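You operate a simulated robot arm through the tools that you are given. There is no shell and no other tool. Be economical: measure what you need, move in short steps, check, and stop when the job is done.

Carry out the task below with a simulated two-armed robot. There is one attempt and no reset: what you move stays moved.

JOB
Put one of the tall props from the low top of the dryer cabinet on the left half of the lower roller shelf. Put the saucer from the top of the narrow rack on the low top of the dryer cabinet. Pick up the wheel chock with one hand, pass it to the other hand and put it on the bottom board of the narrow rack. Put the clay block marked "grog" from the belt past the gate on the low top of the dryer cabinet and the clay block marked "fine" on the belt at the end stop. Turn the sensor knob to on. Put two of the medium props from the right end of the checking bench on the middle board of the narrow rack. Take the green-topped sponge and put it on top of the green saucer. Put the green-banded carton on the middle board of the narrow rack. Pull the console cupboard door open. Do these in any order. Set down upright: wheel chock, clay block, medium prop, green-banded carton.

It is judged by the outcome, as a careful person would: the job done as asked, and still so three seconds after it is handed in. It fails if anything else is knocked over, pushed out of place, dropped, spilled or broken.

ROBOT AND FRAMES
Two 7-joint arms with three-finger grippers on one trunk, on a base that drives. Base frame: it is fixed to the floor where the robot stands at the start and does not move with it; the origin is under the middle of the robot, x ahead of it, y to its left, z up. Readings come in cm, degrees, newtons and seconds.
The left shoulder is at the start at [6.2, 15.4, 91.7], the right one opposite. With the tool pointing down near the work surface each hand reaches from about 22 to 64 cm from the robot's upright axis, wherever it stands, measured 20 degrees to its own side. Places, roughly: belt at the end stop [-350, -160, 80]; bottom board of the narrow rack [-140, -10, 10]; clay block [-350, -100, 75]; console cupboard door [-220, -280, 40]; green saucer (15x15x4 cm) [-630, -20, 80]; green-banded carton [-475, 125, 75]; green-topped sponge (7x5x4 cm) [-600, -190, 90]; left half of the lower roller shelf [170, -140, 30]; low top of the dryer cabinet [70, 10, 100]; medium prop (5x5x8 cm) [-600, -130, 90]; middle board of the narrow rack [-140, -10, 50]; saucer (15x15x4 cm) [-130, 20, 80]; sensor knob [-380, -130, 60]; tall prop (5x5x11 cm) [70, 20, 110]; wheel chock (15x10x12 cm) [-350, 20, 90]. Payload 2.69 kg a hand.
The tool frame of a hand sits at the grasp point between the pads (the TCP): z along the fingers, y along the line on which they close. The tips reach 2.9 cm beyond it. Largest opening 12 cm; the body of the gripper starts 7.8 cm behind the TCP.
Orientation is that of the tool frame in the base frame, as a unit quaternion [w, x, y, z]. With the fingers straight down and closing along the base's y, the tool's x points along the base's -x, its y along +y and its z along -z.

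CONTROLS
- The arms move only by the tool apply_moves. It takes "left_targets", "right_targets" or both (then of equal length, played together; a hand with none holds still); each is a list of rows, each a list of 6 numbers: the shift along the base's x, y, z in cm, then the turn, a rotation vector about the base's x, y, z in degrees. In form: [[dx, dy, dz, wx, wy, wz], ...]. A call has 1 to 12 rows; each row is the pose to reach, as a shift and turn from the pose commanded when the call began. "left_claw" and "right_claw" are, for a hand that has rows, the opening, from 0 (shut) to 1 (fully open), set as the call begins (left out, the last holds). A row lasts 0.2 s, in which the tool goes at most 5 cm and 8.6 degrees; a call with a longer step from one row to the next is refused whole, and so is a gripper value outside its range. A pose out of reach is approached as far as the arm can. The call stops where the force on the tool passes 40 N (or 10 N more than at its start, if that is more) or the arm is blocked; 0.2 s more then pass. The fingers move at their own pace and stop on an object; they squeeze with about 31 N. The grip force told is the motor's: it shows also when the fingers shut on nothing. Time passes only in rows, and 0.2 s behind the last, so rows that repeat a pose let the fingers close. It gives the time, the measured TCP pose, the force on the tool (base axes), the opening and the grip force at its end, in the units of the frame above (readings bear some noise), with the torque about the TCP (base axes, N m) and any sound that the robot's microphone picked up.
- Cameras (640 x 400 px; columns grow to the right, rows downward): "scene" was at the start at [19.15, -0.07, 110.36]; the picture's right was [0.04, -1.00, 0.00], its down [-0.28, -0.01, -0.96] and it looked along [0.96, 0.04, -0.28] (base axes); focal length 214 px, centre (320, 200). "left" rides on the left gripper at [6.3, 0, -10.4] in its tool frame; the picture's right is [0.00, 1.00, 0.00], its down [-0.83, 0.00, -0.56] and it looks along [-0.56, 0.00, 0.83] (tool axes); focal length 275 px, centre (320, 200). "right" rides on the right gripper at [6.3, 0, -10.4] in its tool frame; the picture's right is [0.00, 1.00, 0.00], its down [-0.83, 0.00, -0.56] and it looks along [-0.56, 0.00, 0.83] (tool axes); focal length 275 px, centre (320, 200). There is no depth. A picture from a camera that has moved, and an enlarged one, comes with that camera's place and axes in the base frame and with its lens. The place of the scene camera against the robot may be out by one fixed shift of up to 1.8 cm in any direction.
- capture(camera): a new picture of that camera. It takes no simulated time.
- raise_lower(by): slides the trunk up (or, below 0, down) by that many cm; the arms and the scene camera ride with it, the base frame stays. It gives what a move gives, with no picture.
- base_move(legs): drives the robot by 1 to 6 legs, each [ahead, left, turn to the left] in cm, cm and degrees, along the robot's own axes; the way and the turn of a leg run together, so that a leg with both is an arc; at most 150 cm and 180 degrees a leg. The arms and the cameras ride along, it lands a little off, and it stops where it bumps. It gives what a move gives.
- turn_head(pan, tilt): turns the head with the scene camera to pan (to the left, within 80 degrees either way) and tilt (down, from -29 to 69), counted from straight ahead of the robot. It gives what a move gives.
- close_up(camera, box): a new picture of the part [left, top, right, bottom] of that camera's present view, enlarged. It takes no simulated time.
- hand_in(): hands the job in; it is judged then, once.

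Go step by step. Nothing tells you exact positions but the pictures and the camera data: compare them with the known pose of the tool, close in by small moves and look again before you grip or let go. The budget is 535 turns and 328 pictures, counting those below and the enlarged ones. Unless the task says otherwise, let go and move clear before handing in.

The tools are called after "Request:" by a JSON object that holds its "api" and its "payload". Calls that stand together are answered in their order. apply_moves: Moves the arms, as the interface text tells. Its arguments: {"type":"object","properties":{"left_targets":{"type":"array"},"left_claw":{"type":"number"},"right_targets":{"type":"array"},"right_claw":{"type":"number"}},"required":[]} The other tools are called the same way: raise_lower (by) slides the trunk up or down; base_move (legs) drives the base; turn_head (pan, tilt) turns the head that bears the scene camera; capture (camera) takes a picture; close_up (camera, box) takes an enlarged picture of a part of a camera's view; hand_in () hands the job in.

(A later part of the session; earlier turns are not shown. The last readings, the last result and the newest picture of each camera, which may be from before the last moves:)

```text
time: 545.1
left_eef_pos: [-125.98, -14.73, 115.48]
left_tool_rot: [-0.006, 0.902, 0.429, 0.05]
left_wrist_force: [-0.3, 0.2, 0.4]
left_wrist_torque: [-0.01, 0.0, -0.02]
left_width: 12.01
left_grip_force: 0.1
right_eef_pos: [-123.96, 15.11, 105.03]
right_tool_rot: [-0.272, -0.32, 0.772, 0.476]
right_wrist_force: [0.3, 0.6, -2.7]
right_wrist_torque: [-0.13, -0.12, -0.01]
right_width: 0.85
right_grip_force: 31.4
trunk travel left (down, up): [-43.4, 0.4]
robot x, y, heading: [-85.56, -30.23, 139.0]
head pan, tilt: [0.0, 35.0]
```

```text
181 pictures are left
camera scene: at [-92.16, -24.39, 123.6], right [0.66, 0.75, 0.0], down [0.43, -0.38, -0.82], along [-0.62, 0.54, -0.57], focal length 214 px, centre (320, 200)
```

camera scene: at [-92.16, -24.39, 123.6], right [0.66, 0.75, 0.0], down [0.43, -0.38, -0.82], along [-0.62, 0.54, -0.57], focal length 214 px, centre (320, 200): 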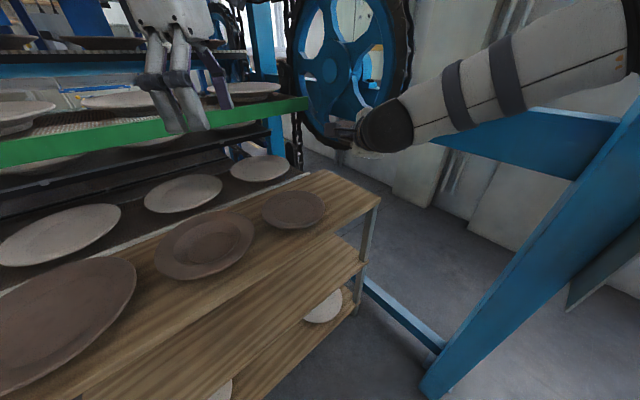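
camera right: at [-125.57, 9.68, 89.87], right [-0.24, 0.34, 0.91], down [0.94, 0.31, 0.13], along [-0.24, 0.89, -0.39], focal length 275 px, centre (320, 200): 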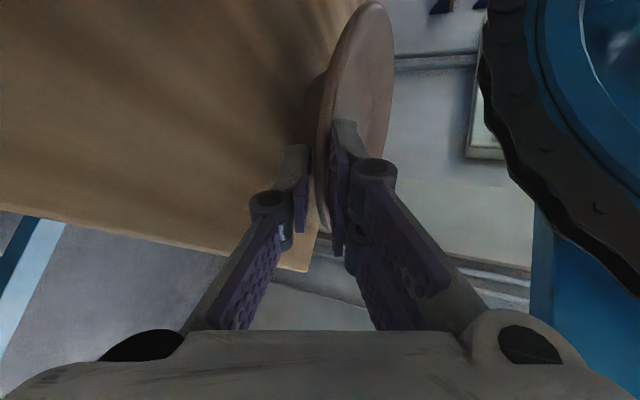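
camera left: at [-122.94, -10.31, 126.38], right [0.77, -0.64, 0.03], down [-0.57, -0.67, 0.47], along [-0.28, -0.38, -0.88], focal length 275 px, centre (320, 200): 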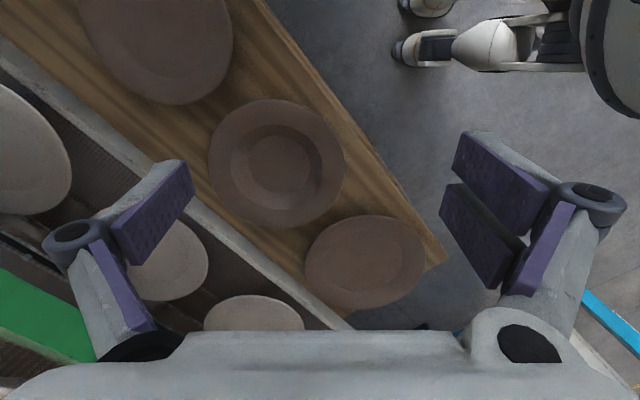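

The saucer is lifted off; the other plates are undisturbed. I back out, turn toward the dryer and raise the saucer.

Request:
{"api": "base_move", "payload": {"legs": [[-32, 0, 0], [0, 0, -138]]}}

Request:
{"api": "apply_moves", "payload": {"right_targets": [[0, 0, 3, 0, 0, 0], [0, 0, 6, 0, 0, 0], [0, 0, 9, 0, 0, 0], [0, 0, 12, 0, 0, 0], [0, 0, 14, 0, 0, 0]]}}

Request:
{"api": "turn_head", "payload": {"pan": 0, "tilt": 25}}

Request:
{"api": "capture", "payload": {"camera": "scene"}}

```text
time: 553.0
left_eef_pos: [-20.22, -36.74, 115.4]
left_tool_rot: [0.046, 0.711, -0.702, 0.022]
left_wrist_force: [1.0, -0.3, 0.0]
left_wrist_torque: [0.04, -0.02, -0.01]
left_width: 12.01
left_grip_force: 0.1
right_eef_pos: [-2.59, -61.01, 105.0]
right_tool_rot: [0.356, 0.618, 0.563, 0.418]
right_wrist_force: [-0.4, -0.2, -3.1]
right_wrist_torque: [-0.11, 0.15, 0.01]
right_width: 0.85
right_grip_force: 31.5
trunk travel left (down, up): [-43.4, 0.4]
robot x, y, heading: [-61.27, -50.92, -1.2]
head pan, tilt: [0.0, 35.0]
```

```text
time: 554.2
left_eef_pos: [-20.21, -36.77, 115.37]
left_tool_rot: [0.046, 0.71, -0.702, 0.021]
left_wrist_force: [0.3, 0.6, -1.2]
left_wrist_torque: [0.0, -0.01, 0.0]
left_width: 12.0
left_grip_force: 0.1
right_eef_pos: [-2.79, -61.05, 118.87]
right_tool_rot: [0.356, 0.618, 0.564, 0.417]
right_wrist_force: [-0.8, 0.0, -2.7]
right_wrist_torque: [-0.1, 0.15, -0.02]
right_width: 0.88
right_grip_force: 31.0
trunk travel left (down, up): [-43.4, 0.4]
robot x, y, heading: [-62.02, -50.94, -1.4]
head pan, tilt: [0.0, 35.0]
```

```text
time: 554.9
left_eef_pos: [-20.19, -36.78, 115.4]
left_tool_rot: [0.046, 0.71, -0.702, 0.022]
left_wrist_force: [0.8, 0.3, 0.4]
left_wrist_torque: [0.02, -0.02, 0.04]
left_width: 11.98
left_grip_force: 0.0
right_eef_pos: [-2.71, -60.99, 118.92]
right_tool_rot: [0.355, 0.617, 0.564, 0.419]
right_wrist_force: [0.0, 0.3, -2.1]
right_wrist_torque: [-0.1, 0.17, -0.03]
right_width: 0.91
right_grip_force: 31.2
trunk travel left (down, up): [-43.4, 0.4]
robot x, y, heading: [-61.57, -50.87, -1.5]
head pan, tilt: [0.0, 25.0]
```

```text
180 pictures are left
camera scene: at [-51.31, -51.71, 125.15], right [-0.02, -1.0, 0.0], down [-0.42, 0.01, -0.91], along [0.91, -0.02, -0.42], focal length 214 px, centre (320, 200)
```

scene: 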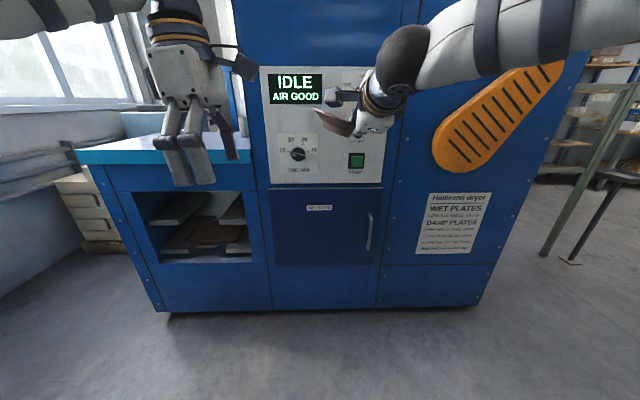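

Request:
{"api": "close_up", "payload": {"camera": "scene", "box": [280, 60, 440, 160]}}

Request:
{"api": "base_move", "payload": {"legs": [[14, 0, 1.5], [0, 88, 0]]}}

Request:
{"api": "capture", "payload": {"camera": "scene"}}

```text
4.00 times, centred on (360, 110) of scene
camera zoom: at [-51.31, -51.71, 125.15], right [-0.02, -1.0, 0.0], down [-0.42, 0.01, -0.91], along [0.91, -0.02, -0.42], focal length 858 px, centre (160, 560)
```

zoom: 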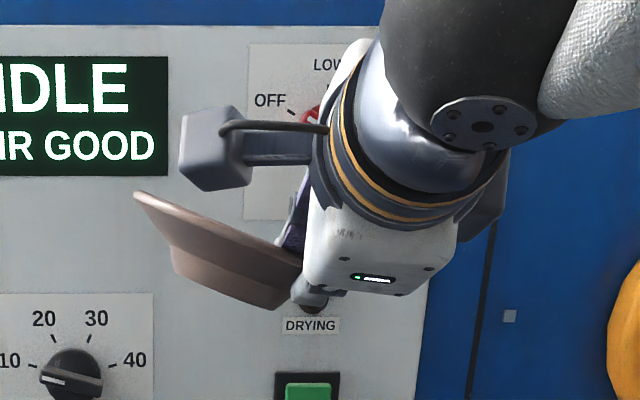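

```text
time: 563.0
left_eef_pos: [-8.57, 53.4, 115.43]
left_tool_rot: [0.046, 0.726, -0.686, 0.023]
left_wrist_force: [-0.1, 0.3, 0.6]
left_wrist_torque: [-0.02, 0.02, 0.0]
left_width: 12.0
left_grip_force: 0.0
right_eef_pos: [9.94, 29.88, 118.99]
right_tool_rot: [0.346, 0.605, 0.578, 0.426]
right_wrist_force: [-0.3, 0.1, -1.7]
right_wrist_torque: [-0.1, 0.15, -0.01]
right_width: 0.85
right_grip_force: 30.9
trunk travel left (down, up): [-43.4, 0.4]
robot x, y, heading: [-48.95, 37.13, 1.3]
head pan, tilt: [0.0, 25.0]
```

```text
178 pictures are left
camera scene: at [-38.98, 36.95, 125.16], right [0.02, -1.0, 0.0], down [-0.42, -0.01, -0.91], along [0.91, 0.02, -0.42], focal length 214 px, centre (320, 200)
```

scene: 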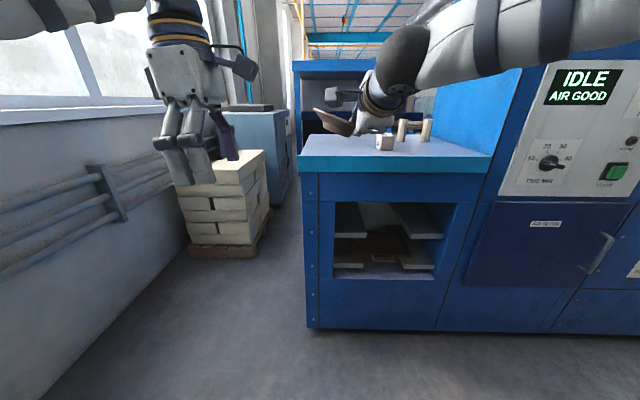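

The saucer is held tilted. I look with the wrist camera to judge how to level it.

Request:
{"api": "capture", "payload": {"camera": "right"}}

Request:
{"api": "close_up", "payload": {"camera": "scene", "box": [290, 70, 450, 170]}}

```text
177 pictures are left
camera right: at [0.18, 35.39, 123.78], right [0.4, -0.09, 0.91], down [-0.48, -0.87, 0.13], along [0.78, -0.49, -0.39], focal length 275 px, centre (320, 200)
```

right: 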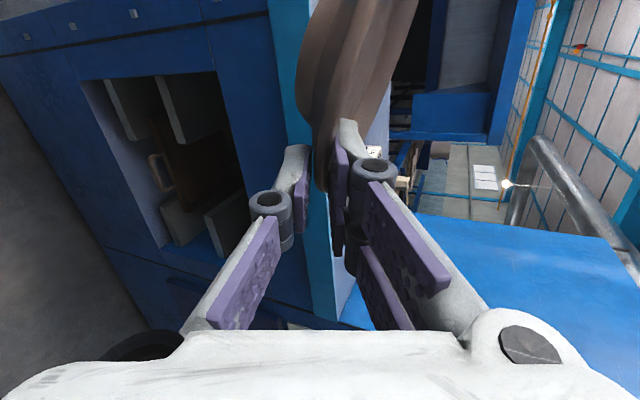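

```text
4.00 times, centred on (370, 120) of scene
camera zoom: at [-38.98, 36.95, 125.16], right [0.02, -1.0, 0.0], down [-0.42, -0.01, -0.91], along [0.91, 0.02, -0.42], focal length 858 px, centre (120, 520)
```

zoom: 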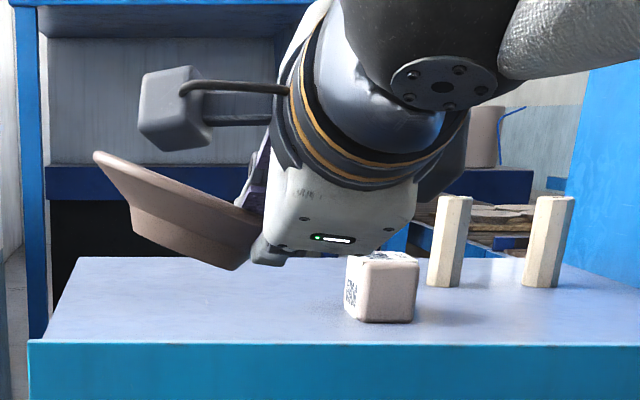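

The saucer's left side is high. I roll the hand to level it and check.

Request:
{"api": "apply_moves", "payload": {"right_targets": [[0, 0, 0.5, -6, 0, 0], [0, 0, 1, -12, 0, 0], [0, 0, 1.5, -18, 0, 0], [0, 0, 2, -22, 0, 0]]}}

Request:
{"api": "close_up", "payload": {"camera": "scene", "box": [290, 70, 450, 170]}}

Request:
{"api": "capture", "payload": {"camera": "right"}}

```text
time: 564.0
left_eef_pos: [-8.63, 53.27, 115.35]
left_tool_rot: [0.046, 0.726, -0.686, 0.023]
left_wrist_force: [0.5, 0.5, 0.7]
left_wrist_torque: [0.0, 0.0, 0.01]
left_width: 11.99
left_grip_force: 0.2
right_eef_pos: [10.05, 29.87, 121.01]
right_tool_rot: [0.455, 0.528, 0.648, 0.307]
right_wrist_force: [0.0, -0.4, -1.8]
right_wrist_torque: [-0.1, 0.15, -0.02]
right_width: 0.84
right_grip_force: 31.2
trunk travel left (down, up): [-43.4, 0.4]
robot x, y, heading: [-48.86, 37.35, 1.1]
head pan, tilt: [0.0, 25.0]
```

```text
4.00 times, centred on (370, 120) of scene
camera zoom: at [-38.98, 36.95, 125.16], right [0.02, -1.0, 0.0], down [-0.42, -0.01, -0.91], along [0.91, 0.02, -0.42], focal length 858 px, centre (120, 520)
```

zoom: 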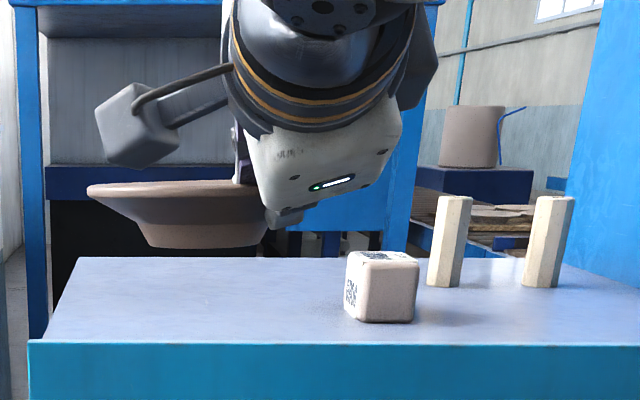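

```text
174 pictures are left
camera right: at [0.22, 36.82, 123.41], right [0.4, 0.26, 0.88], down [-0.48, -0.75, 0.45], along [0.78, -0.6, -0.18], focal length 275 px, centre (320, 200)
```

right: 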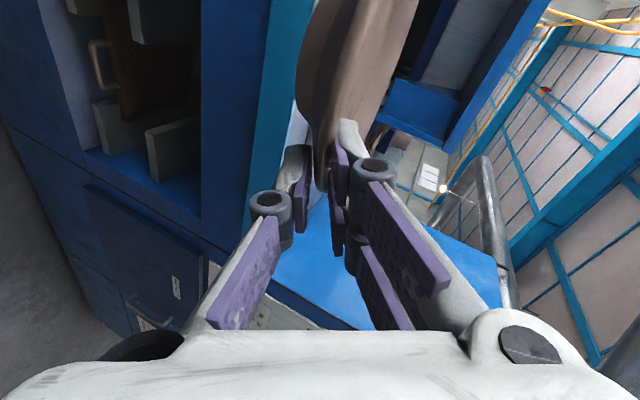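

The saucer is level now, with its base near z=118. I drive it over the dryer's left part.

Request:
{"api": "base_move", "payload": {"legs": [[40, -4, -1]]}}

Request:
{"api": "capture", "payload": {"camera": "scene"}}

```text
time: 566.5
left_eef_pos: [32.24, 49.15, 115.36]
left_tool_rot: [0.046, 0.72, -0.692, 0.023]
left_wrist_force: [1.0, -0.7, -0.4]
left_wrist_torque: [-0.05, 0.03, 0.0]
left_width: 12.0
left_grip_force: 0.0
right_eef_pos: [50.43, 25.27, 120.94]
right_tool_rot: [0.458, 0.532, 0.644, 0.304]
right_wrist_force: [0.4, 0.3, -2.4]
right_wrist_torque: [-0.07, 0.18, -0.01]
right_width: 0.85
right_grip_force: 30.8
trunk travel left (down, up): [-43.4, 0.4]
robot x, y, heading: [-8.55, 33.65, 0.2]
head pan, tilt: [0.0, 25.0]
```

```text
173 pictures are left
camera scene: at [1.54, 33.38, 125.16], right [0.01, -1.0, 0.0], down [-0.42, 0.0, -0.91], along [0.91, 0.0, -0.42], focal length 214 px, centre (320, 200)
```

scene: 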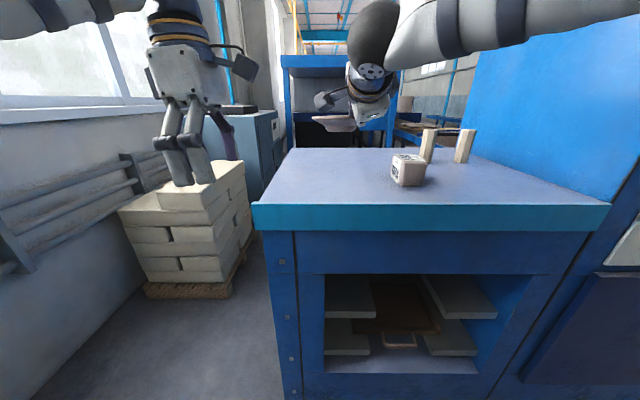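

There is ample room. I lower the saucer.

Request:
{"api": "apply_moves", "payload": {"right_targets": [[0.5, 1, -3, 0, 0, 0], [1, 2, -6, 0, 0, 0], [1, 2, -9, 0, 0, 0], [1, 2, -11.5, 0, 0, 0], [1, 2, -12.7, 0, 0, 0], [1, 2, -12.7, 0, 0, 0]]}}

Request:
{"api": "close_up", "payload": {"camera": "scene", "box": [250, 80, 490, 230]}}

```text
time: 567.9
left_eef_pos: [31.9, 49.13, 115.56]
left_tool_rot: [0.045, 0.721, -0.692, 0.025]
left_wrist_force: [0.3, 0.1, 0.3]
left_wrist_torque: [-0.03, -0.02, 0.0]
left_width: 12.0
left_grip_force: 0.1
right_eef_pos: [51.4, 27.47, 108.73]
right_tool_rot: [0.46, 0.532, 0.641, 0.306]
right_wrist_force: [0.9, 1.2, 13.3]
right_wrist_torque: [0.64, -0.46, 0.0]
right_width: 0.89
right_grip_force: 30.4
trunk travel left (down, up): [-43.4, 0.4]
robot x, y, heading: [-8.74, 34.08, 0.2]
head pan, tilt: [0.0, 25.0]
```

```text
2.67 times, centred on (370, 155) of scene
camera zoom: at [1.34, 33.4, 125.21], right [0.01, -1.0, 0.0], down [-0.42, 0.0, -0.91], along [0.91, 0.0, -0.42], focal length 572 px, centre (187, 320)
```

zoom: 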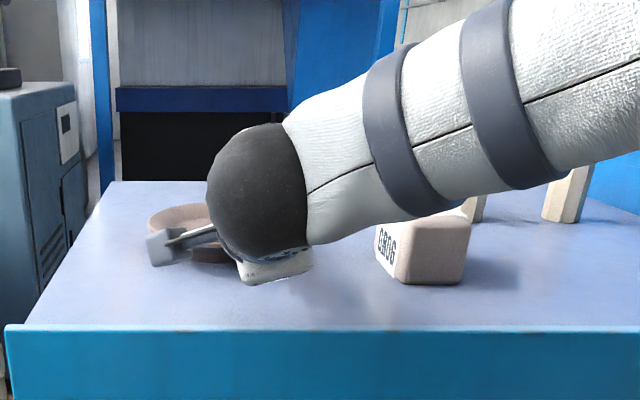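

The saucer's base touches. I open the fingers slightly so it settles, then look.

Request:
{"api": "apply_moves", "payload": {"right_targets": [[0, 0, -0.3, 0, 0, 0], [0, 0, -0.3, 0, 0, 0], [0, 0, -0.3, 0, 0, 0]], "right_claw": 0.2}}

Request:
{"api": "capture", "payload": {"camera": "right"}}

```text
time: 568.7
left_eef_pos: [32.09, 49.16, 115.41]
left_tool_rot: [0.044, 0.72, -0.692, 0.023]
left_wrist_force: [0.1, 0.0, 0.5]
left_wrist_torque: [0.01, -0.01, -0.02]
left_width: 11.98
left_grip_force: 0.0
right_eef_pos: [51.42, 27.62, 108.06]
right_tool_rot: [0.458, 0.533, 0.643, 0.303]
right_wrist_force: [0.2, -1.7, 3.3]
right_wrist_torque: [0.0, -0.08, -0.01]
right_width: 2.55
right_grip_force: 0.1
trunk travel left (down, up): [-43.4, 0.4]
robot x, y, heading: [-8.31, 33.95, 0.4]
head pan, tilt: [0.0, 25.0]
```

```text
171 pictures are left
camera right: at [41.74, 34.59, 110.44], right [0.41, 0.25, 0.88], down [-0.5, -0.75, 0.44], along [0.77, -0.62, -0.18], focal length 275 px, centre (320, 200)
```

right: 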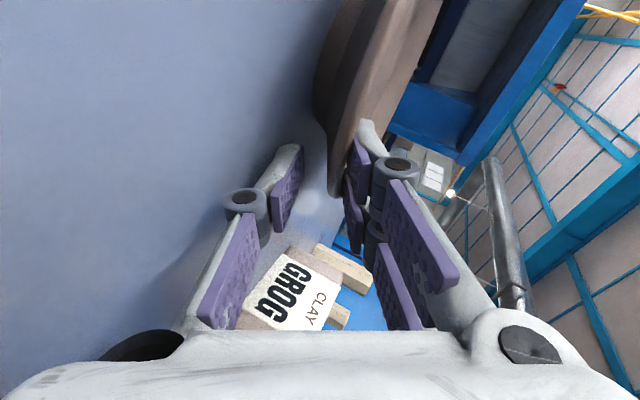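

I withdraw along the finger axis.

Request:
{"api": "apply_moves", "payload": {"right_targets": [[-1.4, 0.15, 0.6, 0, 0, 0], [-2.8, 0.3, 1.2, 0, 0, 0], [-4.6, 0.5, 2, 0, 0, 0], [-6.8, 0.7, 3, 0, 0, 0], [-9.5, 1, 5, 0, 0, 0], [-12, 1, 8, 0, 0, 0]], "right_claw": 0.27}}

Request:
{"api": "capture", "payload": {"camera": "right"}}

Request:
{"api": "close_up", "payload": {"camera": "scene", "box": [250, 80, 490, 230]}}

```text
time: 570.1
left_eef_pos: [32.02, 49.17, 115.51]
left_tool_rot: [0.045, 0.72, -0.692, 0.023]
left_wrist_force: [0.1, 0.8, 0.1]
left_wrist_torque: [0.0, -0.05, -0.01]
left_width: 11.99
left_grip_force: 0.1
right_eef_pos: [39.3, 28.43, 116.13]
right_tool_rot: [0.458, 0.532, 0.644, 0.304]
right_wrist_force: [-1.9, -0.3, -0.3]
right_wrist_torque: [0.02, -0.03, 0.03]
right_width: 3.24
right_grip_force: 0.1
trunk travel left (down, up): [-43.4, 0.4]
robot x, y, heading: [-8.77, 33.74, 0.5]
head pan, tilt: [0.0, 25.0]
```

```text
170 pictures are left
camera right: at [29.49, 35.49, 118.53], right [0.41, 0.25, 0.88], down [-0.5, -0.75, 0.44], along [0.77, -0.62, -0.18], focal length 275 px, centre (320, 200)
```

right: 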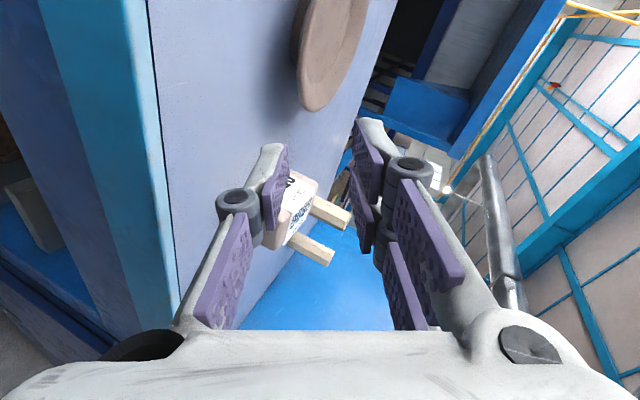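

```text
2.67 times, centred on (370, 155) of scene
camera zoom: at [1.39, 33.37, 125.18], right [0.01, -1.0, 0.0], down [-0.42, 0.0, -0.91], along [0.91, 0.0, -0.42], focal length 572 px, centre (187, 320)
```

zoom: 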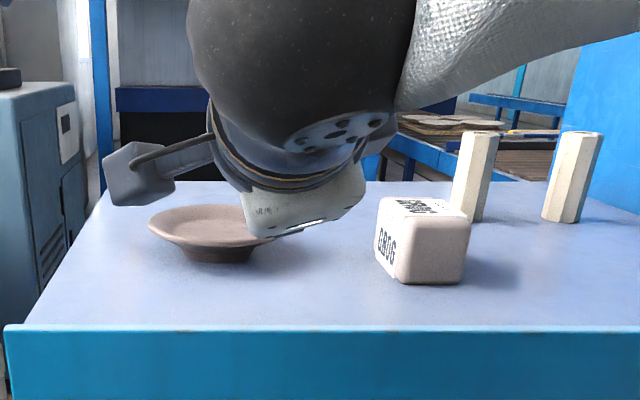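

The saucer sits flat on the dryer top. Remaining: chock, two medium props, sponge, carton. I drive back to the west side.

Request:
{"api": "base_move", "payload": {"legs": [[-30, 0, 0], [0, -70, 0], [0, 0, -90], [140, 0, 0], [120, 0, 0]]}}

```text
time: 593.6
left_eef_pos: [-10.99, -335.86, 115.46]
left_tool_rot: [-0.049, -0.041, 0.998, 0.014]
left_wrist_force: [0.3, 0.5, -0.6]
left_wrist_torque: [0.0, -0.02, 0.02]
left_width: 11.98
left_grip_force: 0.1
right_eef_pos: [-31.51, -344.05, 116.0]
right_tool_rot: [0.54, 0.83, 0.096, -0.098]
right_wrist_force: [-0.4, -0.3, -0.2]
right_wrist_torque: [0.0, 0.03, 0.0]
right_width: 3.23
right_grip_force: 0.1
trunk travel left (down, up): [-43.4, 0.4]
robot x, y, heading: [-28.07, -296.25, -87.2]
head pan, tilt: [0.0, 25.0]
```

Request:
{"api": "base_move", "payload": {"legs": [[108, 0, 0], [0, 0, -92], [150, 0, 0], [150, 0, 0], [130, 0, 0]]}}

Request:
{"api": "turn_head", "payload": {"pan": -20, "tilt": 20}}

Request:
{"api": "capture", "payload": {"camera": "scene"}}

```text
time: 623.5
left_eef_pos: [-496.83, -423.09, 115.44]
left_tool_rot: [-0.022, 0.689, 0.723, 0.045]
left_wrist_force: [-0.4, 0.6, 0.3]
left_wrist_torque: [0.03, -0.01, 0.04]
left_width: 12.01
left_grip_force: 0.0
right_eef_pos: [-504.06, -402.32, 115.99]
right_tool_rot: [0.305, 0.645, -0.531, -0.457]
right_wrist_force: [-0.4, 0.9, -0.3]
right_wrist_torque: [-0.01, 0.04, 0.04]
right_width: 3.23
right_grip_force: 0.1
trunk travel left (down, up): [-43.4, 0.4]
robot x, y, heading: [-456.31, -407.4, -179.6]
head pan, tilt: [0.0, 25.0]
```

```text
time: 624.3
left_eef_pos: [-496.8, -423.18, 115.37]
left_tool_rot: [-0.023, 0.69, 0.722, 0.046]
left_wrist_force: [0.0, 0.2, -0.3]
left_wrist_torque: [0.02, 0.0, 0.01]
left_width: 12.01
left_grip_force: 0.0
right_eef_pos: [-504.16, -402.3, 115.99]
right_tool_rot: [0.306, 0.645, -0.53, -0.457]
right_wrist_force: [-0.2, 0.1, -0.4]
right_wrist_torque: [0.0, 0.0, 0.0]
right_width: 3.24
right_grip_force: 0.0
trunk travel left (down, up): [-43.4, 0.4]
robot x, y, heading: [-456.09, -407.53, -179.5]
head pan, tilt: [-20.0, 20.0]
```

```text
168 pictures are left
camera scene: at [-465.4, -404.85, 125.97], right [0.33, 0.94, 0.0], down [0.32, -0.11, -0.94], along [-0.89, 0.31, -0.34], focal length 214 px, centre (320, 200)
```

scene: 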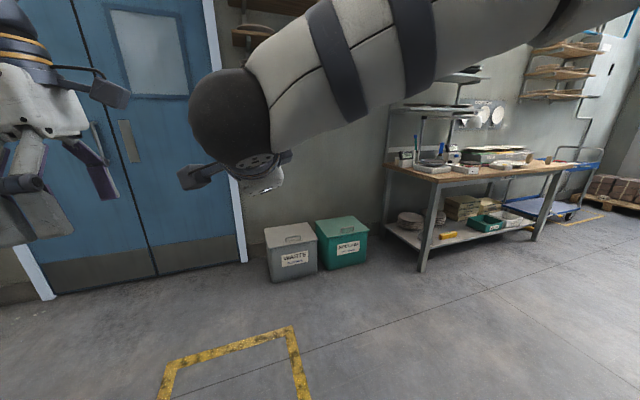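

I see the checking bench. Before approaching, I restore both hands to the standard pose (tool down, cameras forward).

Request:
{"api": "apply_moves", "payload": {"right_targets": [[0, 0, 0, -7, 0, 0], [0, 0, 0, -14, 0, 0], [0, 0, 0, -22, 0, 0]], "right_claw": 1}}

Request:
{"api": "apply_moves", "payload": {"right_targets": [[0, 0, 0, 0, -8, 0], [0, 0, 0, 0, -16, 0], [0, 0, 0, 0, -24, 0], [0, 0, 0, 0, -32, 0], [0, 0, 0, 0, -40, 0], [0, 0, 0, 0, -48, 0], [0, 0, 0, 0, -56, 0], [0, 0, 0, 0, -64, 0], [0, 0, 0, 0, -67, 0]], "left_targets": [[0, 0, -1, 0, 0, 8.4], [0, 0, -2, 0, 0, 16.8], [0, 0, -3, 0, 0, 25.2], [0, 0, -4, 0, 0, 33.6], [0, 0, -5, 0, 0, 42], [0, 0, -5, 0, 0, 50.4], [0, 0, -5, 0, 0, 58.8], [0, 0, -5, 0, 0, 67.2], [0, 0, -5, 0, 0, 75.6]]}}

```text
time: 625.1
left_eef_pos: [-496.74, -423.09, 115.49]
left_tool_rot: [-0.023, 0.689, 0.723, 0.045]
left_wrist_force: [-0.5, -0.4, -0.6]
left_wrist_torque: [0.0, -0.01, 0.01]
left_width: 11.99
left_grip_force: 0.0
right_eef_pos: [-504.05, -402.34, 115.9]
right_tool_rot: [-0.424, -0.575, 0.609, 0.346]
right_wrist_force: [-0.6, -0.1, 0.3]
right_wrist_torque: [-0.02, 0.01, -0.02]
right_width: 12.01
right_grip_force: 0.0
trunk travel left (down, up): [-43.4, 0.4]
robot x, y, heading: [-456.2, -407.38, -179.3]
head pan, tilt: [-20.0, 20.0]
```

```text
time: 627.1
left_eef_pos: [-496.86, -423.06, 110.35]
left_tool_rot: [-0.046, 0.101, 0.994, 0.022]
left_wrist_force: [-0.1, -0.3, -0.8]
left_wrist_torque: [0.0, 0.02, -0.01]
left_width: 11.95
left_grip_force: 0.0
right_eef_pos: [-502.75, -402.44, 115.52]
right_tool_rot: [-0.051, -0.673, 0.738, 0.005]
right_wrist_force: [-0.3, 0.0, -0.1]
right_wrist_torque: [0.01, 0.01, -0.01]
right_width: 12.02
right_grip_force: 0.1
right hand out of reach, approached as far as the arm can: row 8, 9
trunk travel left (down, up): [-43.4, 0.4]
robot x, y, heading: [-456.28, -407.53, -179.5]
head pan, tilt: [-20.0, 20.0]
```

Request:
{"api": "apply_moves", "payload": {"right_targets": [[0, 1, -1, 0, 0, -8.2], [0, 2, -2, 0, 0, -16.4], [0, 3, -3, 0, 0, -24.6], [0, 4, -4, 0, 0, -32.8], [0, 5, -5, 0, 0, -41], [0, 6, -6, 0, 0, -49.2], [0, 7, -7, 0, 0, -57.4], [0, 8, -7, 0, 0, -65.6], [0, 8, -7, 0, 0, -73.8], [0, 8, -7, 0, 0, -82], [0, 8, -7, 0, 0, -85]], "left_targets": [[0, 0, 0, 0, 0, 5], [0, 0, 0, 0, 0, 11], [0, 0, 0, 0, 0, 11], [0, 0, 0, 0, 0, 11], [0, 0, 0, 0, 0, 11], [0, 0, 0, 0, 0, 11], [0, 0, 0, 0, 0, 11], [0, 0, 0, 0, 0, 11], [0, 0, 0, 0, 0, 11], [0, 0, 0, 0, 0, 11], [0, 0, 0, 0, 0, 11]]}}

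Request:
{"api": "base_move", "payload": {"legs": [[30, -130, 0], [0, -110, -0.5]]}}

Request:
{"api": "turn_head", "payload": {"pan": 0, "tilt": 25}}

Request:
{"api": "capture", "payload": {"camera": "scene"}}

```text
time: 629.5
left_eef_pos: [-496.69, -423.14, 110.33]
left_tool_rot: [-0.049, 0.006, 0.999, 0.016]
left_wrist_force: [0.1, 0.3, 0.4]
left_wrist_torque: [-0.01, -0.03, 0.0]
left_width: 12.01
left_grip_force: 0.1
right_eef_pos: [-502.98, -394.53, 108.37]
right_tool_rot: [-0.035, 0.006, 0.999, 0.038]
right_wrist_force: [-0.1, -0.7, 0.1]
right_wrist_torque: [0.01, 0.0, -0.03]
right_width: 11.99
right_grip_force: 0.0
trunk travel left (down, up): [-43.4, 0.4]
robot x, y, heading: [-456.21, -407.28, -179.5]
head pan, tilt: [-20.0, 20.0]
```

```text
time: 647.8
left_eef_pos: [-532.15, -187.88, 110.38]
left_tool_rot: [-0.048, -0.002, 0.999, 0.017]
left_wrist_force: [-0.6, 0.2, -0.5]
left_wrist_torque: [0.0, 0.02, -0.05]
left_width: 12.01
left_grip_force: 0.1
right_eef_pos: [-538.59, -159.22, 108.45]
right_tool_rot: [-0.036, -0.004, 0.999, 0.038]
right_wrist_force: [0.1, 0.3, 0.8]
right_wrist_torque: [-0.03, -0.03, -0.01]
right_width: 11.99
right_grip_force: 0.0
trunk travel left (down, up): [-43.4, 0.4]
robot x, y, heading: [-491.86, -171.48, -178.3]
head pan, tilt: [-20.0, 20.0]
```

```text
time: 648.6
left_eef_pos: [-532.24, -187.81, 110.45]
left_tool_rot: [-0.048, -0.001, 0.999, 0.016]
left_wrist_force: [-0.8, 0.7, -0.6]
left_wrist_torque: [-0.01, -0.02, 0.02]
left_width: 12.0
left_grip_force: 0.0
right_eef_pos: [-538.65, -159.23, 108.42]
right_tool_rot: [-0.035, -0.003, 0.999, 0.037]
right_wrist_force: [-0.2, 0.5, -0.4]
right_wrist_torque: [-0.01, 0.01, 0.02]
right_width: 12.01
right_grip_force: 0.0
trunk travel left (down, up): [-43.4, 0.4]
robot x, y, heading: [-491.88, -171.34, -178.4]
head pan, tilt: [0.0, 25.0]
```

```text
167 pictures are left
camera scene: at [-501.49, -172.25, 125.16], right [-0.03, 1.0, 0.0], down [0.42, 0.01, -0.91], along [-0.91, -0.02, -0.42], focal length 214 px, centre (320, 200)
```

scene: 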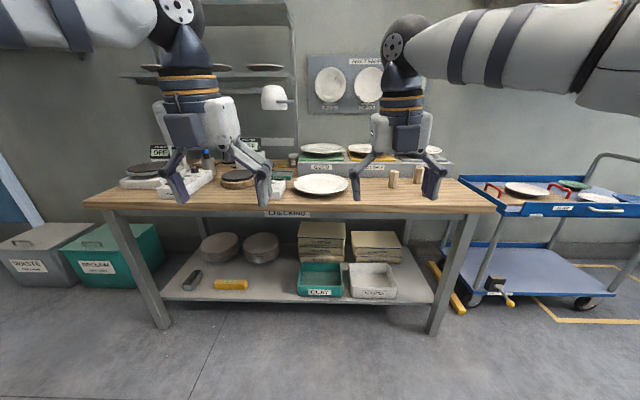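

The checking bench and, at its right, the blue trolley with plates. I zoom in on both.

Request:
{"api": "close_up", "payload": {"camera": "scene", "box": [100, 130, 460, 220]}}

Request:
{"api": "close_up", "payload": {"camera": "scene", "box": [440, 140, 640, 260]}}

```text
1.78 times, centred on (280, 175) of scene
camera zoom: at [-501.49, -172.25, 125.16], right [-0.03, 1.0, 0.0], down [0.42, 0.01, -0.91], along [-0.91, -0.02, -0.42], focal length 381 px, centre (391, 244)
```

zoom: 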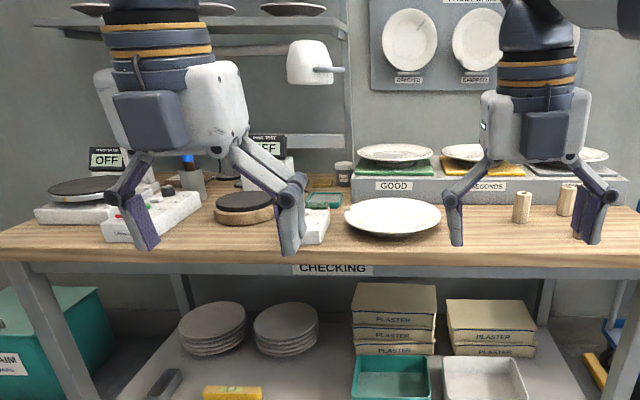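

```text
3.20 times, centred on (540, 200) of scene
camera zoom: at [-501.49, -172.25, 125.16], right [-0.03, 1.0, 0.0], down [0.42, 0.01, -0.91], along [-0.91, -0.02, -0.42], focal length 686 px, centre (-384, 200)
```

zoom: 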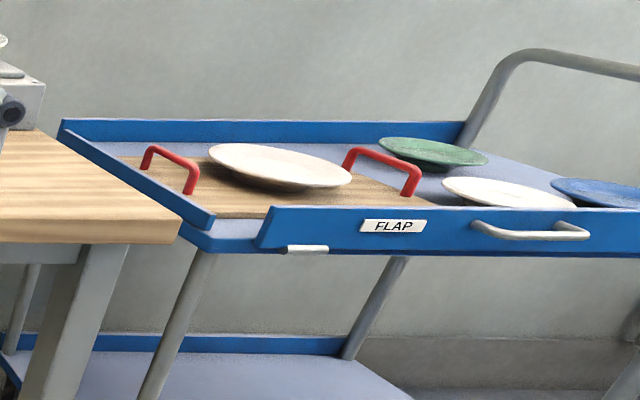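

I pitch both hands up 45 degrees, which also turns their cameras toward the bench.

Request:
{"api": "apply_moves", "payload": {"right_targets": [[0, 1, 0, 0, 8, 0], [0, 2, 0, 0, 16, 0], [0, 3, 0, 0, 24, 0], [0, 4, 0, 0, 32, 0], [0, 5, 0, 0, 40, 0], [0, 6, 0, 0, 45, 0]], "left_targets": [[0, -1, 0, 0, 8, 0], [0, -2, 0, 0, 16, 0], [0, -3, 0, 0, 24, 0], [0, -4, 0, 0, 32, 0], [0, -5, 0, 0, 40, 0], [0, -6, 0, 0, 45, 0]]}}

Request:
{"api": "capture", "payload": {"camera": "right"}}

Request:
{"api": "capture", "payload": {"camera": "left"}}

Request:
{"api": "close_up", "payload": {"camera": "scene", "box": [100, 130, 460, 220]}}

```text
time: 650.0
left_eef_pos: [-532.1, -193.74, 110.37]
left_tool_rot: [-0.428, 0.006, 0.904, 0.017]
left_wrist_force: [-0.8, -0.1, -0.2]
left_wrist_torque: [-0.01, 0.02, 0.01]
left_width: 12.02
left_grip_force: 0.0
right_eef_pos: [-538.52, -153.19, 108.48]
right_tool_rot: [-0.415, 0.012, 0.909, 0.036]
right_wrist_force: [-0.8, -0.5, -0.5]
right_wrist_torque: [-0.02, 0.01, 0.0]
right_width: 12.01
right_grip_force: 0.0
trunk travel left (down, up): [-43.4, 0.4]
robot x, y, heading: [-491.81, -171.41, -178.5]
head pan, tilt: [0.0, 25.0]
```

```text
164 pictures are left
camera right: at [-534.95, -153.98, 119.99], right [0.05, 1.0, 0.06], down [0.96, -0.03, -0.27], along [-0.26, 0.07, -0.96], focal length 275 px, centre (320, 200)
```

right: 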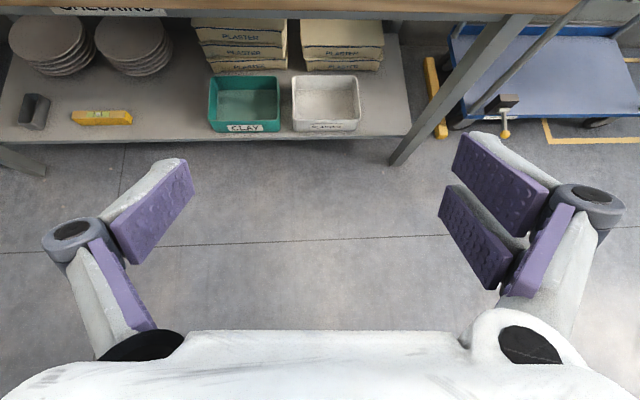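

```text
163 pictures are left
camera left: at [-528.08, -194.06, 121.92], right [0.03, 1.0, 0.02], down [0.96, -0.02, -0.29], along [-0.29, 0.03, -0.96], focal length 275 px, centre (320, 200)
```

left: 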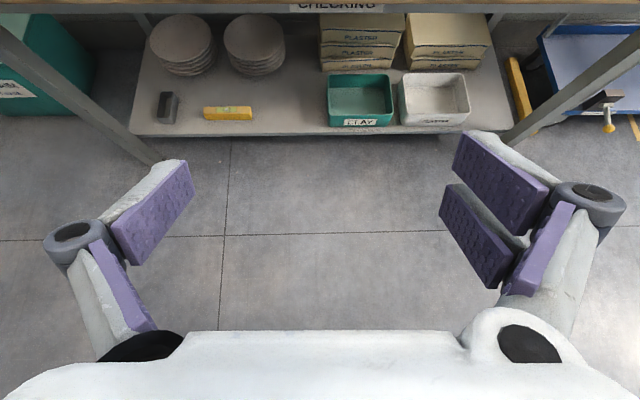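

```text
1.78 times, centred on (280, 175) of scene
camera zoom: at [-501.48, -172.27, 125.16], right [-0.03, 1.0, 0.0], down [0.42, 0.01, -0.91], along [-0.91, -0.02, -0.42], focal length 381 px, centre (391, 244)
```

zoom: 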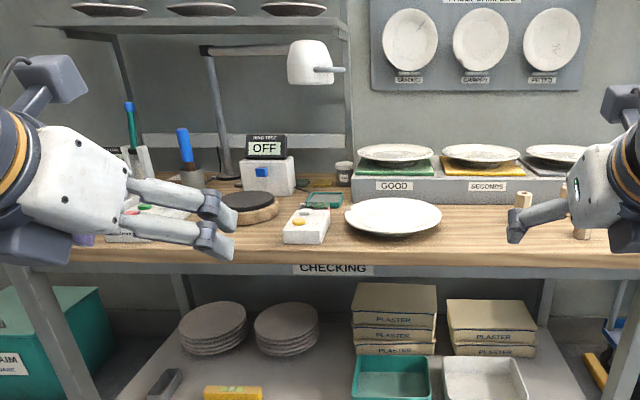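

Request:
{"api": "close_up", "payload": {"camera": "scene", "box": [220, 150, 320, 200]}}

Request:
{"api": "close_up", "payload": {"camera": "scene", "box": [100, 140, 230, 200]}}

```text
6.40 times, centred on (270, 175) of scene
camera zoom: at [-501.48, -172.27, 125.16], right [-0.03, 1.0, 0.0], down [0.42, 0.01, -0.91], along [-0.91, -0.02, -0.42], focal length 1373 px, centre (640, 360)
```

zoom: 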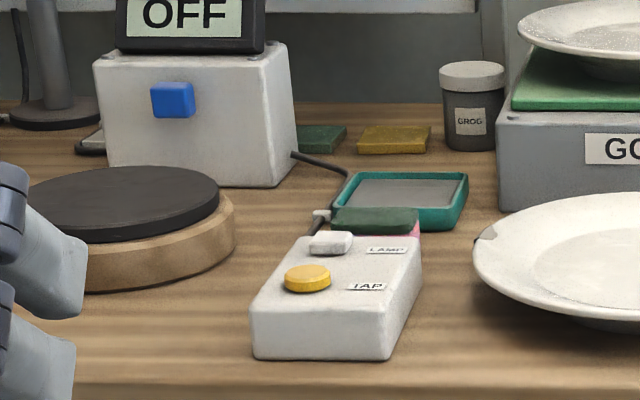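

```text
4.92 times, centred on (165, 170) of scene
camera zoom: at [-501.48, -172.27, 125.16], right [-0.03, 1.0, 0.0], down [0.42, 0.01, -0.91], along [-0.91, -0.02, -0.42], focal length 1056 px, centre (1083, 348)
```

zoom: 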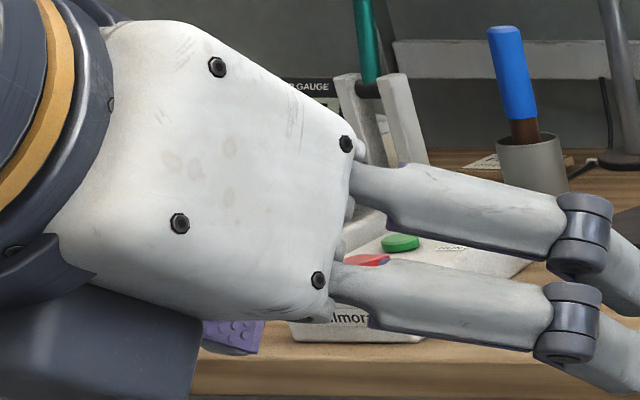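

The green-topped (pink-bottomed) sponge lies behind the TAP box near (-597, -194). I drive closer to the bench with the hands high.

Request:
{"api": "base_move", "payload": {"legs": [[45, 0, -1.5]]}}

Request:
{"api": "capture", "payload": {"camera": "left"}}

Request:
{"api": "capture", "payload": {"camera": "right"}}

Request:
{"api": "capture", "payload": {"camera": "scene"}}

```text
time: 652.8
left_eef_pos: [-579.01, -192.03, 110.44]
left_tool_rot: [-0.426, 0.026, 0.904, 0.025]
left_wrist_force: [-0.6, 0.2, -0.1]
left_wrist_torque: [0.02, 0.01, 0.0]
left_width: 11.97
left_grip_force: 0.1
right_eef_pos: [-583.5, -151.13, 108.29]
right_tool_rot: [-0.413, 0.033, 0.909, 0.046]
right_wrist_force: [-0.6, -0.3, -0.1]
right_wrist_torque: [0.01, 0.01, 0.04]
right_width: 11.98
right_grip_force: 0.1
trunk travel left (down, up): [-43.4, 0.4]
robot x, y, heading: [-537.56, -171.49, 178.9]
head pan, tilt: [0.0, 25.0]
```

```text
159 pictures are left
camera left: at [-574.94, -192.5, 121.9], right [0.07, 1.0, 0.02], down [0.96, -0.06, -0.29], along [-0.29, 0.04, -0.96], focal length 275 px, centre (320, 200)
```

left: 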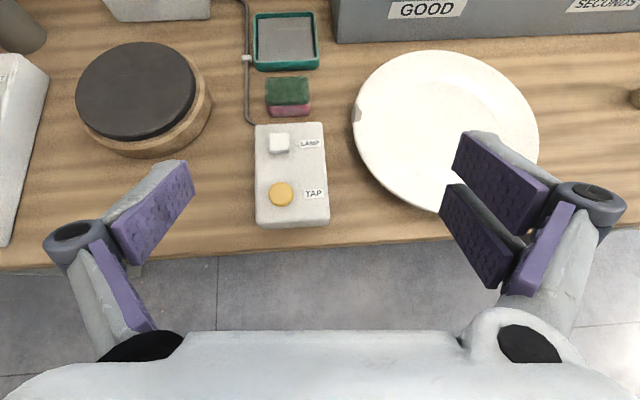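

```text
158 pictures are left
camera right: at [-579.98, -152.15, 119.97], right [0.09, 0.99, 0.06], down [0.96, -0.08, -0.26], along [-0.26, 0.08, -0.96], focal length 275 px, centre (320, 200)
```

right: 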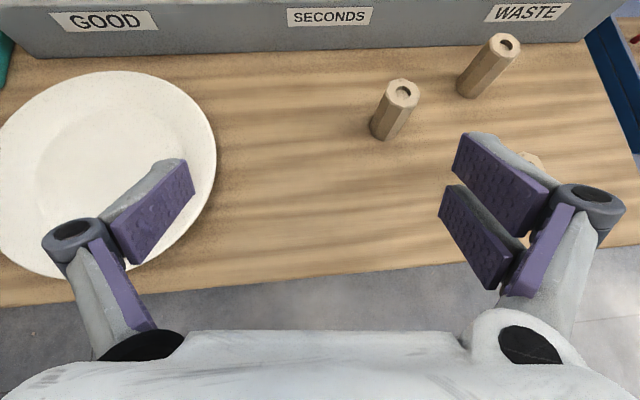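

```text
157 pictures are left
camera scene: at [-547.32, -171.94, 125.16], right [0.02, 1.0, 0.0], down [0.42, -0.01, -0.91], along [-0.91, 0.02, -0.42], focal length 214 px, centre (320, 200)
```

scene: 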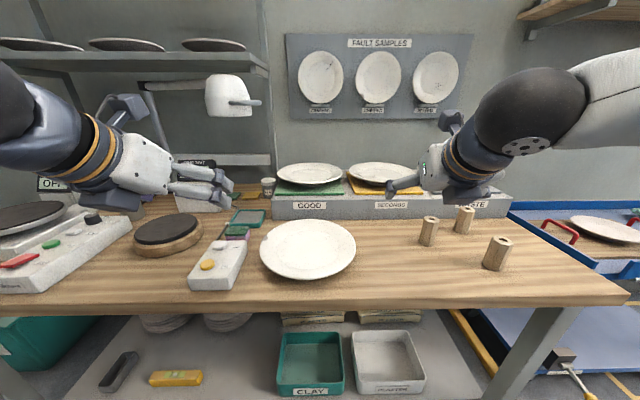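

Bench top is at z≈87.2 and the sponge centre at (-600, -194.4). I move 5 cm closer and hover the left hand over it.

Request:
{"api": "base_move", "payload": {"legs": [[5, 0, 0]]}}

Request:
{"api": "apply_moves", "payload": {"left_targets": [[-3, -0.5, 0, 0, -6, 0], [-6, -1, -1, 0, -12, 0], [-9, -1.5, -2, 0, -18, 0], [-12, -2, -4, 0, -24, 0], [-15, -2.4, -7, 0, -30, 0], [-16, -2.4, -9, 0, -30, 0], [-16, -2.4, -9, 0, -30, 0]], "left_claw": 0.9}}

Request:
{"api": "capture", "payload": {"camera": "left"}}

```text
time: 653.7
left_eef_pos: [-584.17, -191.83, 110.34]
left_tool_rot: [-0.426, 0.027, 0.904, 0.026]
left_wrist_force: [0.4, -0.2, 0.1]
left_wrist_torque: [0.0, 0.02, -0.03]
left_width: 11.98
left_grip_force: 0.1
right_eef_pos: [-588.79, -151.0, 108.36]
right_tool_rot: [-0.413, 0.033, 0.909, 0.046]
right_wrist_force: [0.2, 0.3, 0.2]
right_wrist_torque: [0.0, 0.02, 0.03]
right_width: 11.99
right_grip_force: 0.1
trunk travel left (down, up): [-43.4, 0.4]
robot x, y, heading: [-542.73, -171.99, 179.0]
head pan, tilt: [0.0, 25.0]
```

```text
time: 655.3
left_eef_pos: [-599.99, -194.62, 101.58]
left_tool_rot: [-0.178, 0.02, 0.983, 0.032]
left_wrist_force: [0.2, -0.2, -0.1]
left_wrist_torque: [-0.01, -0.05, 0.0]
left_width: 10.8
left_grip_force: 0.1
right_eef_pos: [-588.6, -151.01, 108.31]
right_tool_rot: [-0.414, 0.033, 0.909, 0.046]
right_wrist_force: [-0.2, -0.2, -1.1]
right_wrist_torque: [0.0, -0.01, 0.0]
right_width: 12.02
right_grip_force: 0.0
trunk travel left (down, up): [-43.4, 0.4]
robot x, y, heading: [-542.62, -171.57, 178.7]
head pan, tilt: [0.0, 25.0]
```

```text
156 pictures are left
camera left: at [-602.26, -195.05, 113.54], right [0.05, 1.0, 0.05], down [0.97, -0.07, 0.23], along [0.23, 0.04, -0.97], focal length 275 px, centre (320, 200)
```

left: 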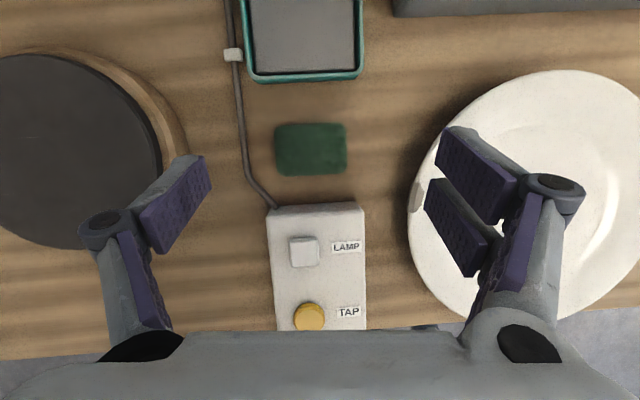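

The sponge is right below, with a plate close on the right, so I narrow the opening, descend and grip.

Request:
{"api": "apply_moves", "payload": {"left_targets": [[-0.4, 0, -2.5, 0, 0, 0], [-0.4, 0, -5, 0, 0, 0], [-0.4, 0, -7.5, 0, 0, 0], [-0.4, 0, -9.5, 0, 0, 0], [-0.4, 0, -10.9, 0, 0, 0], [-0.4, 0, -10.9, 0, 0, 0]], "left_claw": 0.68}}

Request:
{"api": "capture", "payload": {"camera": "left"}}

```text
time: 656.7
left_eef_pos: [-600.47, -194.34, 90.45]
left_tool_rot: [-0.177, 0.02, 0.983, 0.033]
left_wrist_force: [-0.3, -0.4, -0.4]
left_wrist_torque: [0.02, 0.03, 0.02]
left_width: 8.17
left_grip_force: 0.0
right_eef_pos: [-588.67, -151.02, 108.43]
right_tool_rot: [-0.414, 0.034, 0.909, 0.047]
right_wrist_force: [-0.1, -1.0, -0.2]
right_wrist_torque: [-0.02, -0.01, 0.02]
right_width: 11.99
right_grip_force: 0.1
trunk travel left (down, up): [-43.4, 0.4]
robot x, y, heading: [-542.54, -171.54, 178.8]
head pan, tilt: [0.0, 25.0]
```

```text
155 pictures are left
camera left: at [-602.79, -194.81, 102.4], right [0.05, 1.0, 0.05], down [0.97, -0.06, 0.23], along [0.23, 0.04, -0.97], focal length 275 px, centre (320, 200)
```

left: 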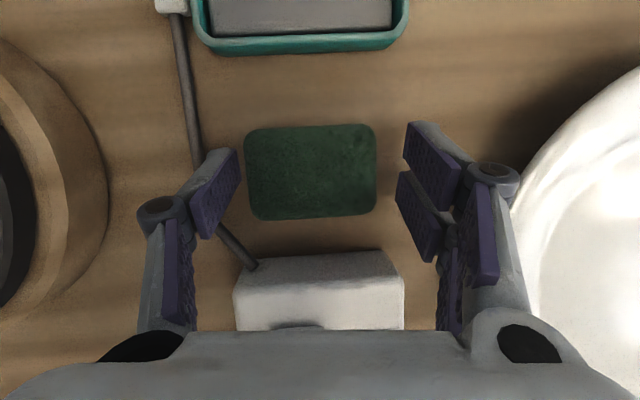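

Well placed between the fingers. I grip and lift.

Request:
{"api": "apply_moves", "payload": {"left_targets": [[0, 0, 0, 0, 0, 0], [0, 0, 0, 0, 0, 0], [0, 0, 0, 0, 0, 0], [0, 0, 3, 0, 0, 0], [0, 0, 7, 0, 0, 0], [0, 0, 11, 0, 0, 0], [2, 0, 15, 0, 0, 0]], "left_claw": 0}}

Request:
{"api": "capture", "payload": {"camera": "left"}}

```text
time: 658.3
left_eef_pos: [-598.2, -194.28, 105.7]
left_tool_rot: [-0.178, 0.019, 0.983, 0.031]
left_wrist_force: [0.5, 0.0, 0.3]
left_wrist_torque: [0.0, -0.02, -0.01]
left_width: 5.99
left_grip_force: 31.2
right_eef_pos: [-588.44, -150.98, 108.39]
right_tool_rot: [-0.414, 0.033, 0.908, 0.046]
right_wrist_force: [0.4, 0.2, 0.2]
right_wrist_torque: [0.01, -0.01, 0.02]
right_width: 12.0
right_grip_force: 0.1
trunk travel left (down, up): [-43.4, 0.4]
robot x, y, heading: [-542.53, -171.56, 179.1]
head pan, tilt: [0.0, 25.0]
```

```text
154 pictures are left
camera left: at [-600.49, -194.68, 117.66], right [0.05, 1.0, 0.05], down [0.97, -0.06, 0.23], along [0.23, 0.04, -0.97], focal length 275 px, centre (320, 200)
```

left: 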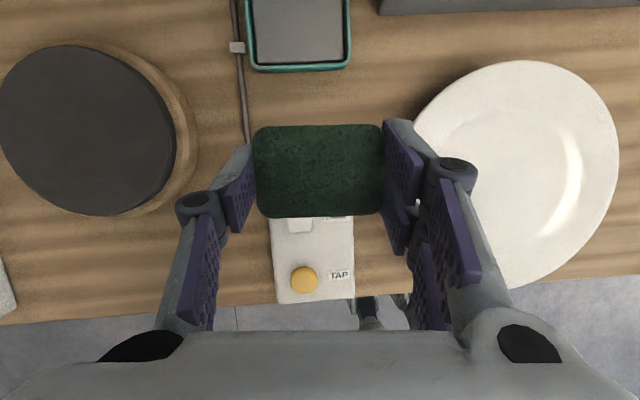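

The sponge is held. I back off and slide right to the trolley with the green saucer.

Request:
{"api": "base_move", "payload": {"legs": [[-32, 0, 1], [0, -150, 0]]}}

Request:
{"api": "turn_head", "payload": {"pan": 0, "tilt": 30}}

Request:
{"api": "capture", "payload": {"camera": "scene"}}

```text
time: 671.7
left_eef_pos: [-569.47, -47.01, 105.54]
left_tool_rot: [-0.178, -0.009, 0.984, 0.027]
left_wrist_force: [0.3, -0.1, 0.4]
left_wrist_torque: [-0.01, -0.01, 0.02]
left_width: 5.97
left_grip_force: 31.3
right_eef_pos: [-562.24, -3.17, 108.47]
right_tool_rot: [-0.415, 0.006, 0.909, 0.033]
right_wrist_force: [-0.1, 0.2, 0.4]
right_wrist_torque: [0.02, 0.0, -0.01]
right_width: 12.0
right_grip_force: 0.1
trunk travel left (down, up): [-43.4, 0.4]
robot x, y, heading: [-514.92, -20.55, -177.7]
head pan, tilt: [0.0, 25.0]
```

```text
time: 672.4
left_eef_pos: [-569.38, -46.9, 105.66]
left_tool_rot: [-0.178, -0.01, 0.984, 0.027]
left_wrist_force: [0.5, -0.7, 0.2]
left_wrist_torque: [-0.04, 0.01, -0.03]
left_width: 5.95
left_grip_force: 31.2
right_eef_pos: [-562.13, -3.17, 108.37]
right_tool_rot: [-0.414, 0.006, 0.909, 0.033]
right_wrist_force: [0.0, 0.3, 0.5]
right_wrist_torque: [0.01, -0.02, 0.02]
right_width: 12.0
right_grip_force: 0.0
trunk travel left (down, up): [-43.4, 0.4]
robot x, y, heading: [-515.05, -21.19, -178.0]
head pan, tilt: [0.0, 30.0]
```

```text
153 pictures are left
camera scene: at [-524.74, -21.8, 124.37], right [-0.04, 1.0, 0.0], down [0.5, 0.02, -0.87], along [-0.87, -0.03, -0.5], focal length 214 px, centre (320, 200)
```

scene: 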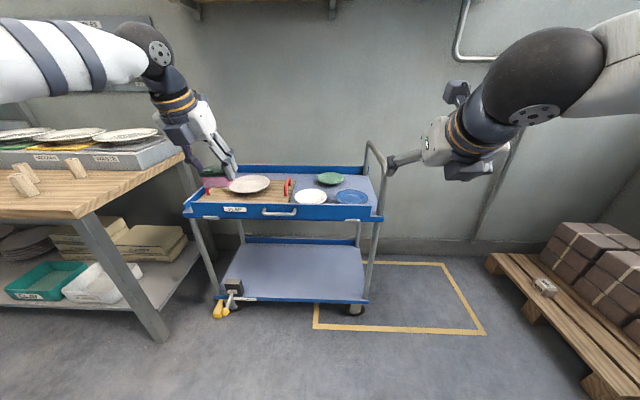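

The green saucer is at about (-618, -20) on the trolley. I align and move in.

Request:
{"api": "base_move", "payload": {"legs": [[0, -25, -2], [40, 0, 0]]}}

Request:
{"api": "capture", "payload": {"camera": "left"}}

Request:
{"api": "capture", "payload": {"camera": "scene"}}

```text
time: 677.0
left_eef_pos: [-611.03, -19.46, 105.71]
left_tool_rot: [-0.177, 0.013, 0.984, 0.031]
left_wrist_force: [-0.1, -0.1, 0.3]
left_wrist_torque: [0.01, -0.03, 0.0]
left_width: 5.95
left_grip_force: 30.9
right_eef_pos: [-601.66, 23.93, 108.45]
right_tool_rot: [-0.414, 0.028, 0.909, 0.044]
right_wrist_force: [-0.1, 0.0, 0.3]
right_wrist_torque: [-0.02, 0.0, -0.02]
right_width: 12.01
right_grip_force: 0.2
trunk travel left (down, up): [-43.4, 0.4]
robot x, y, heading: [-555.45, 4.0, 179.5]
head pan, tilt: [0.0, 30.0]
```

```text
152 pictures are left
camera left: at [-613.28, -19.84, 117.52], right [0.04, 1.0, 0.05], down [0.97, -0.05, 0.23], along [0.23, 0.04, -0.97], focal length 275 px, centre (320, 200)
```

left: 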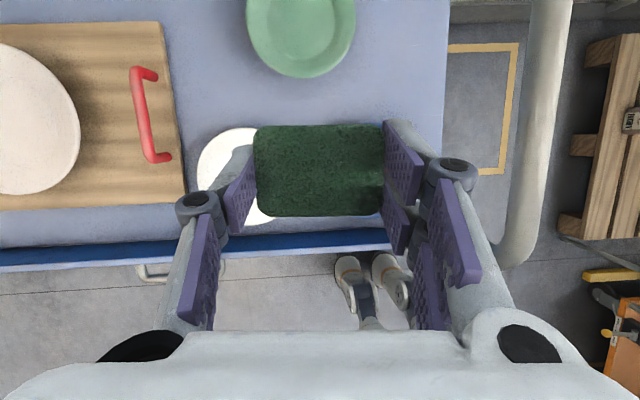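

```text
151 pictures are left
camera scene: at [-565.21, 3.66, 124.36], right [0.01, 1.0, 0.0], down [0.5, 0.0, -0.87], along [-0.87, 0.01, -0.5], focal length 214 px, centre (320, 200)
```

scene: 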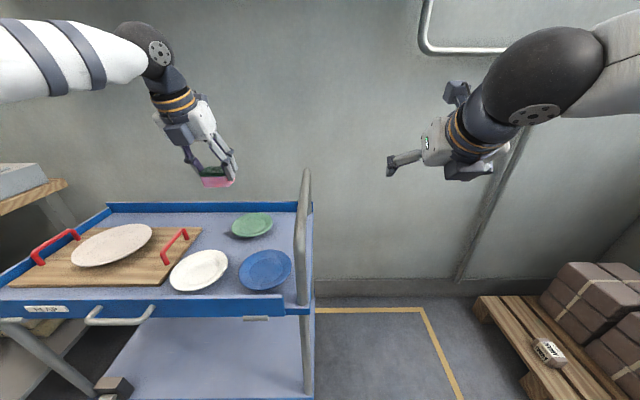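

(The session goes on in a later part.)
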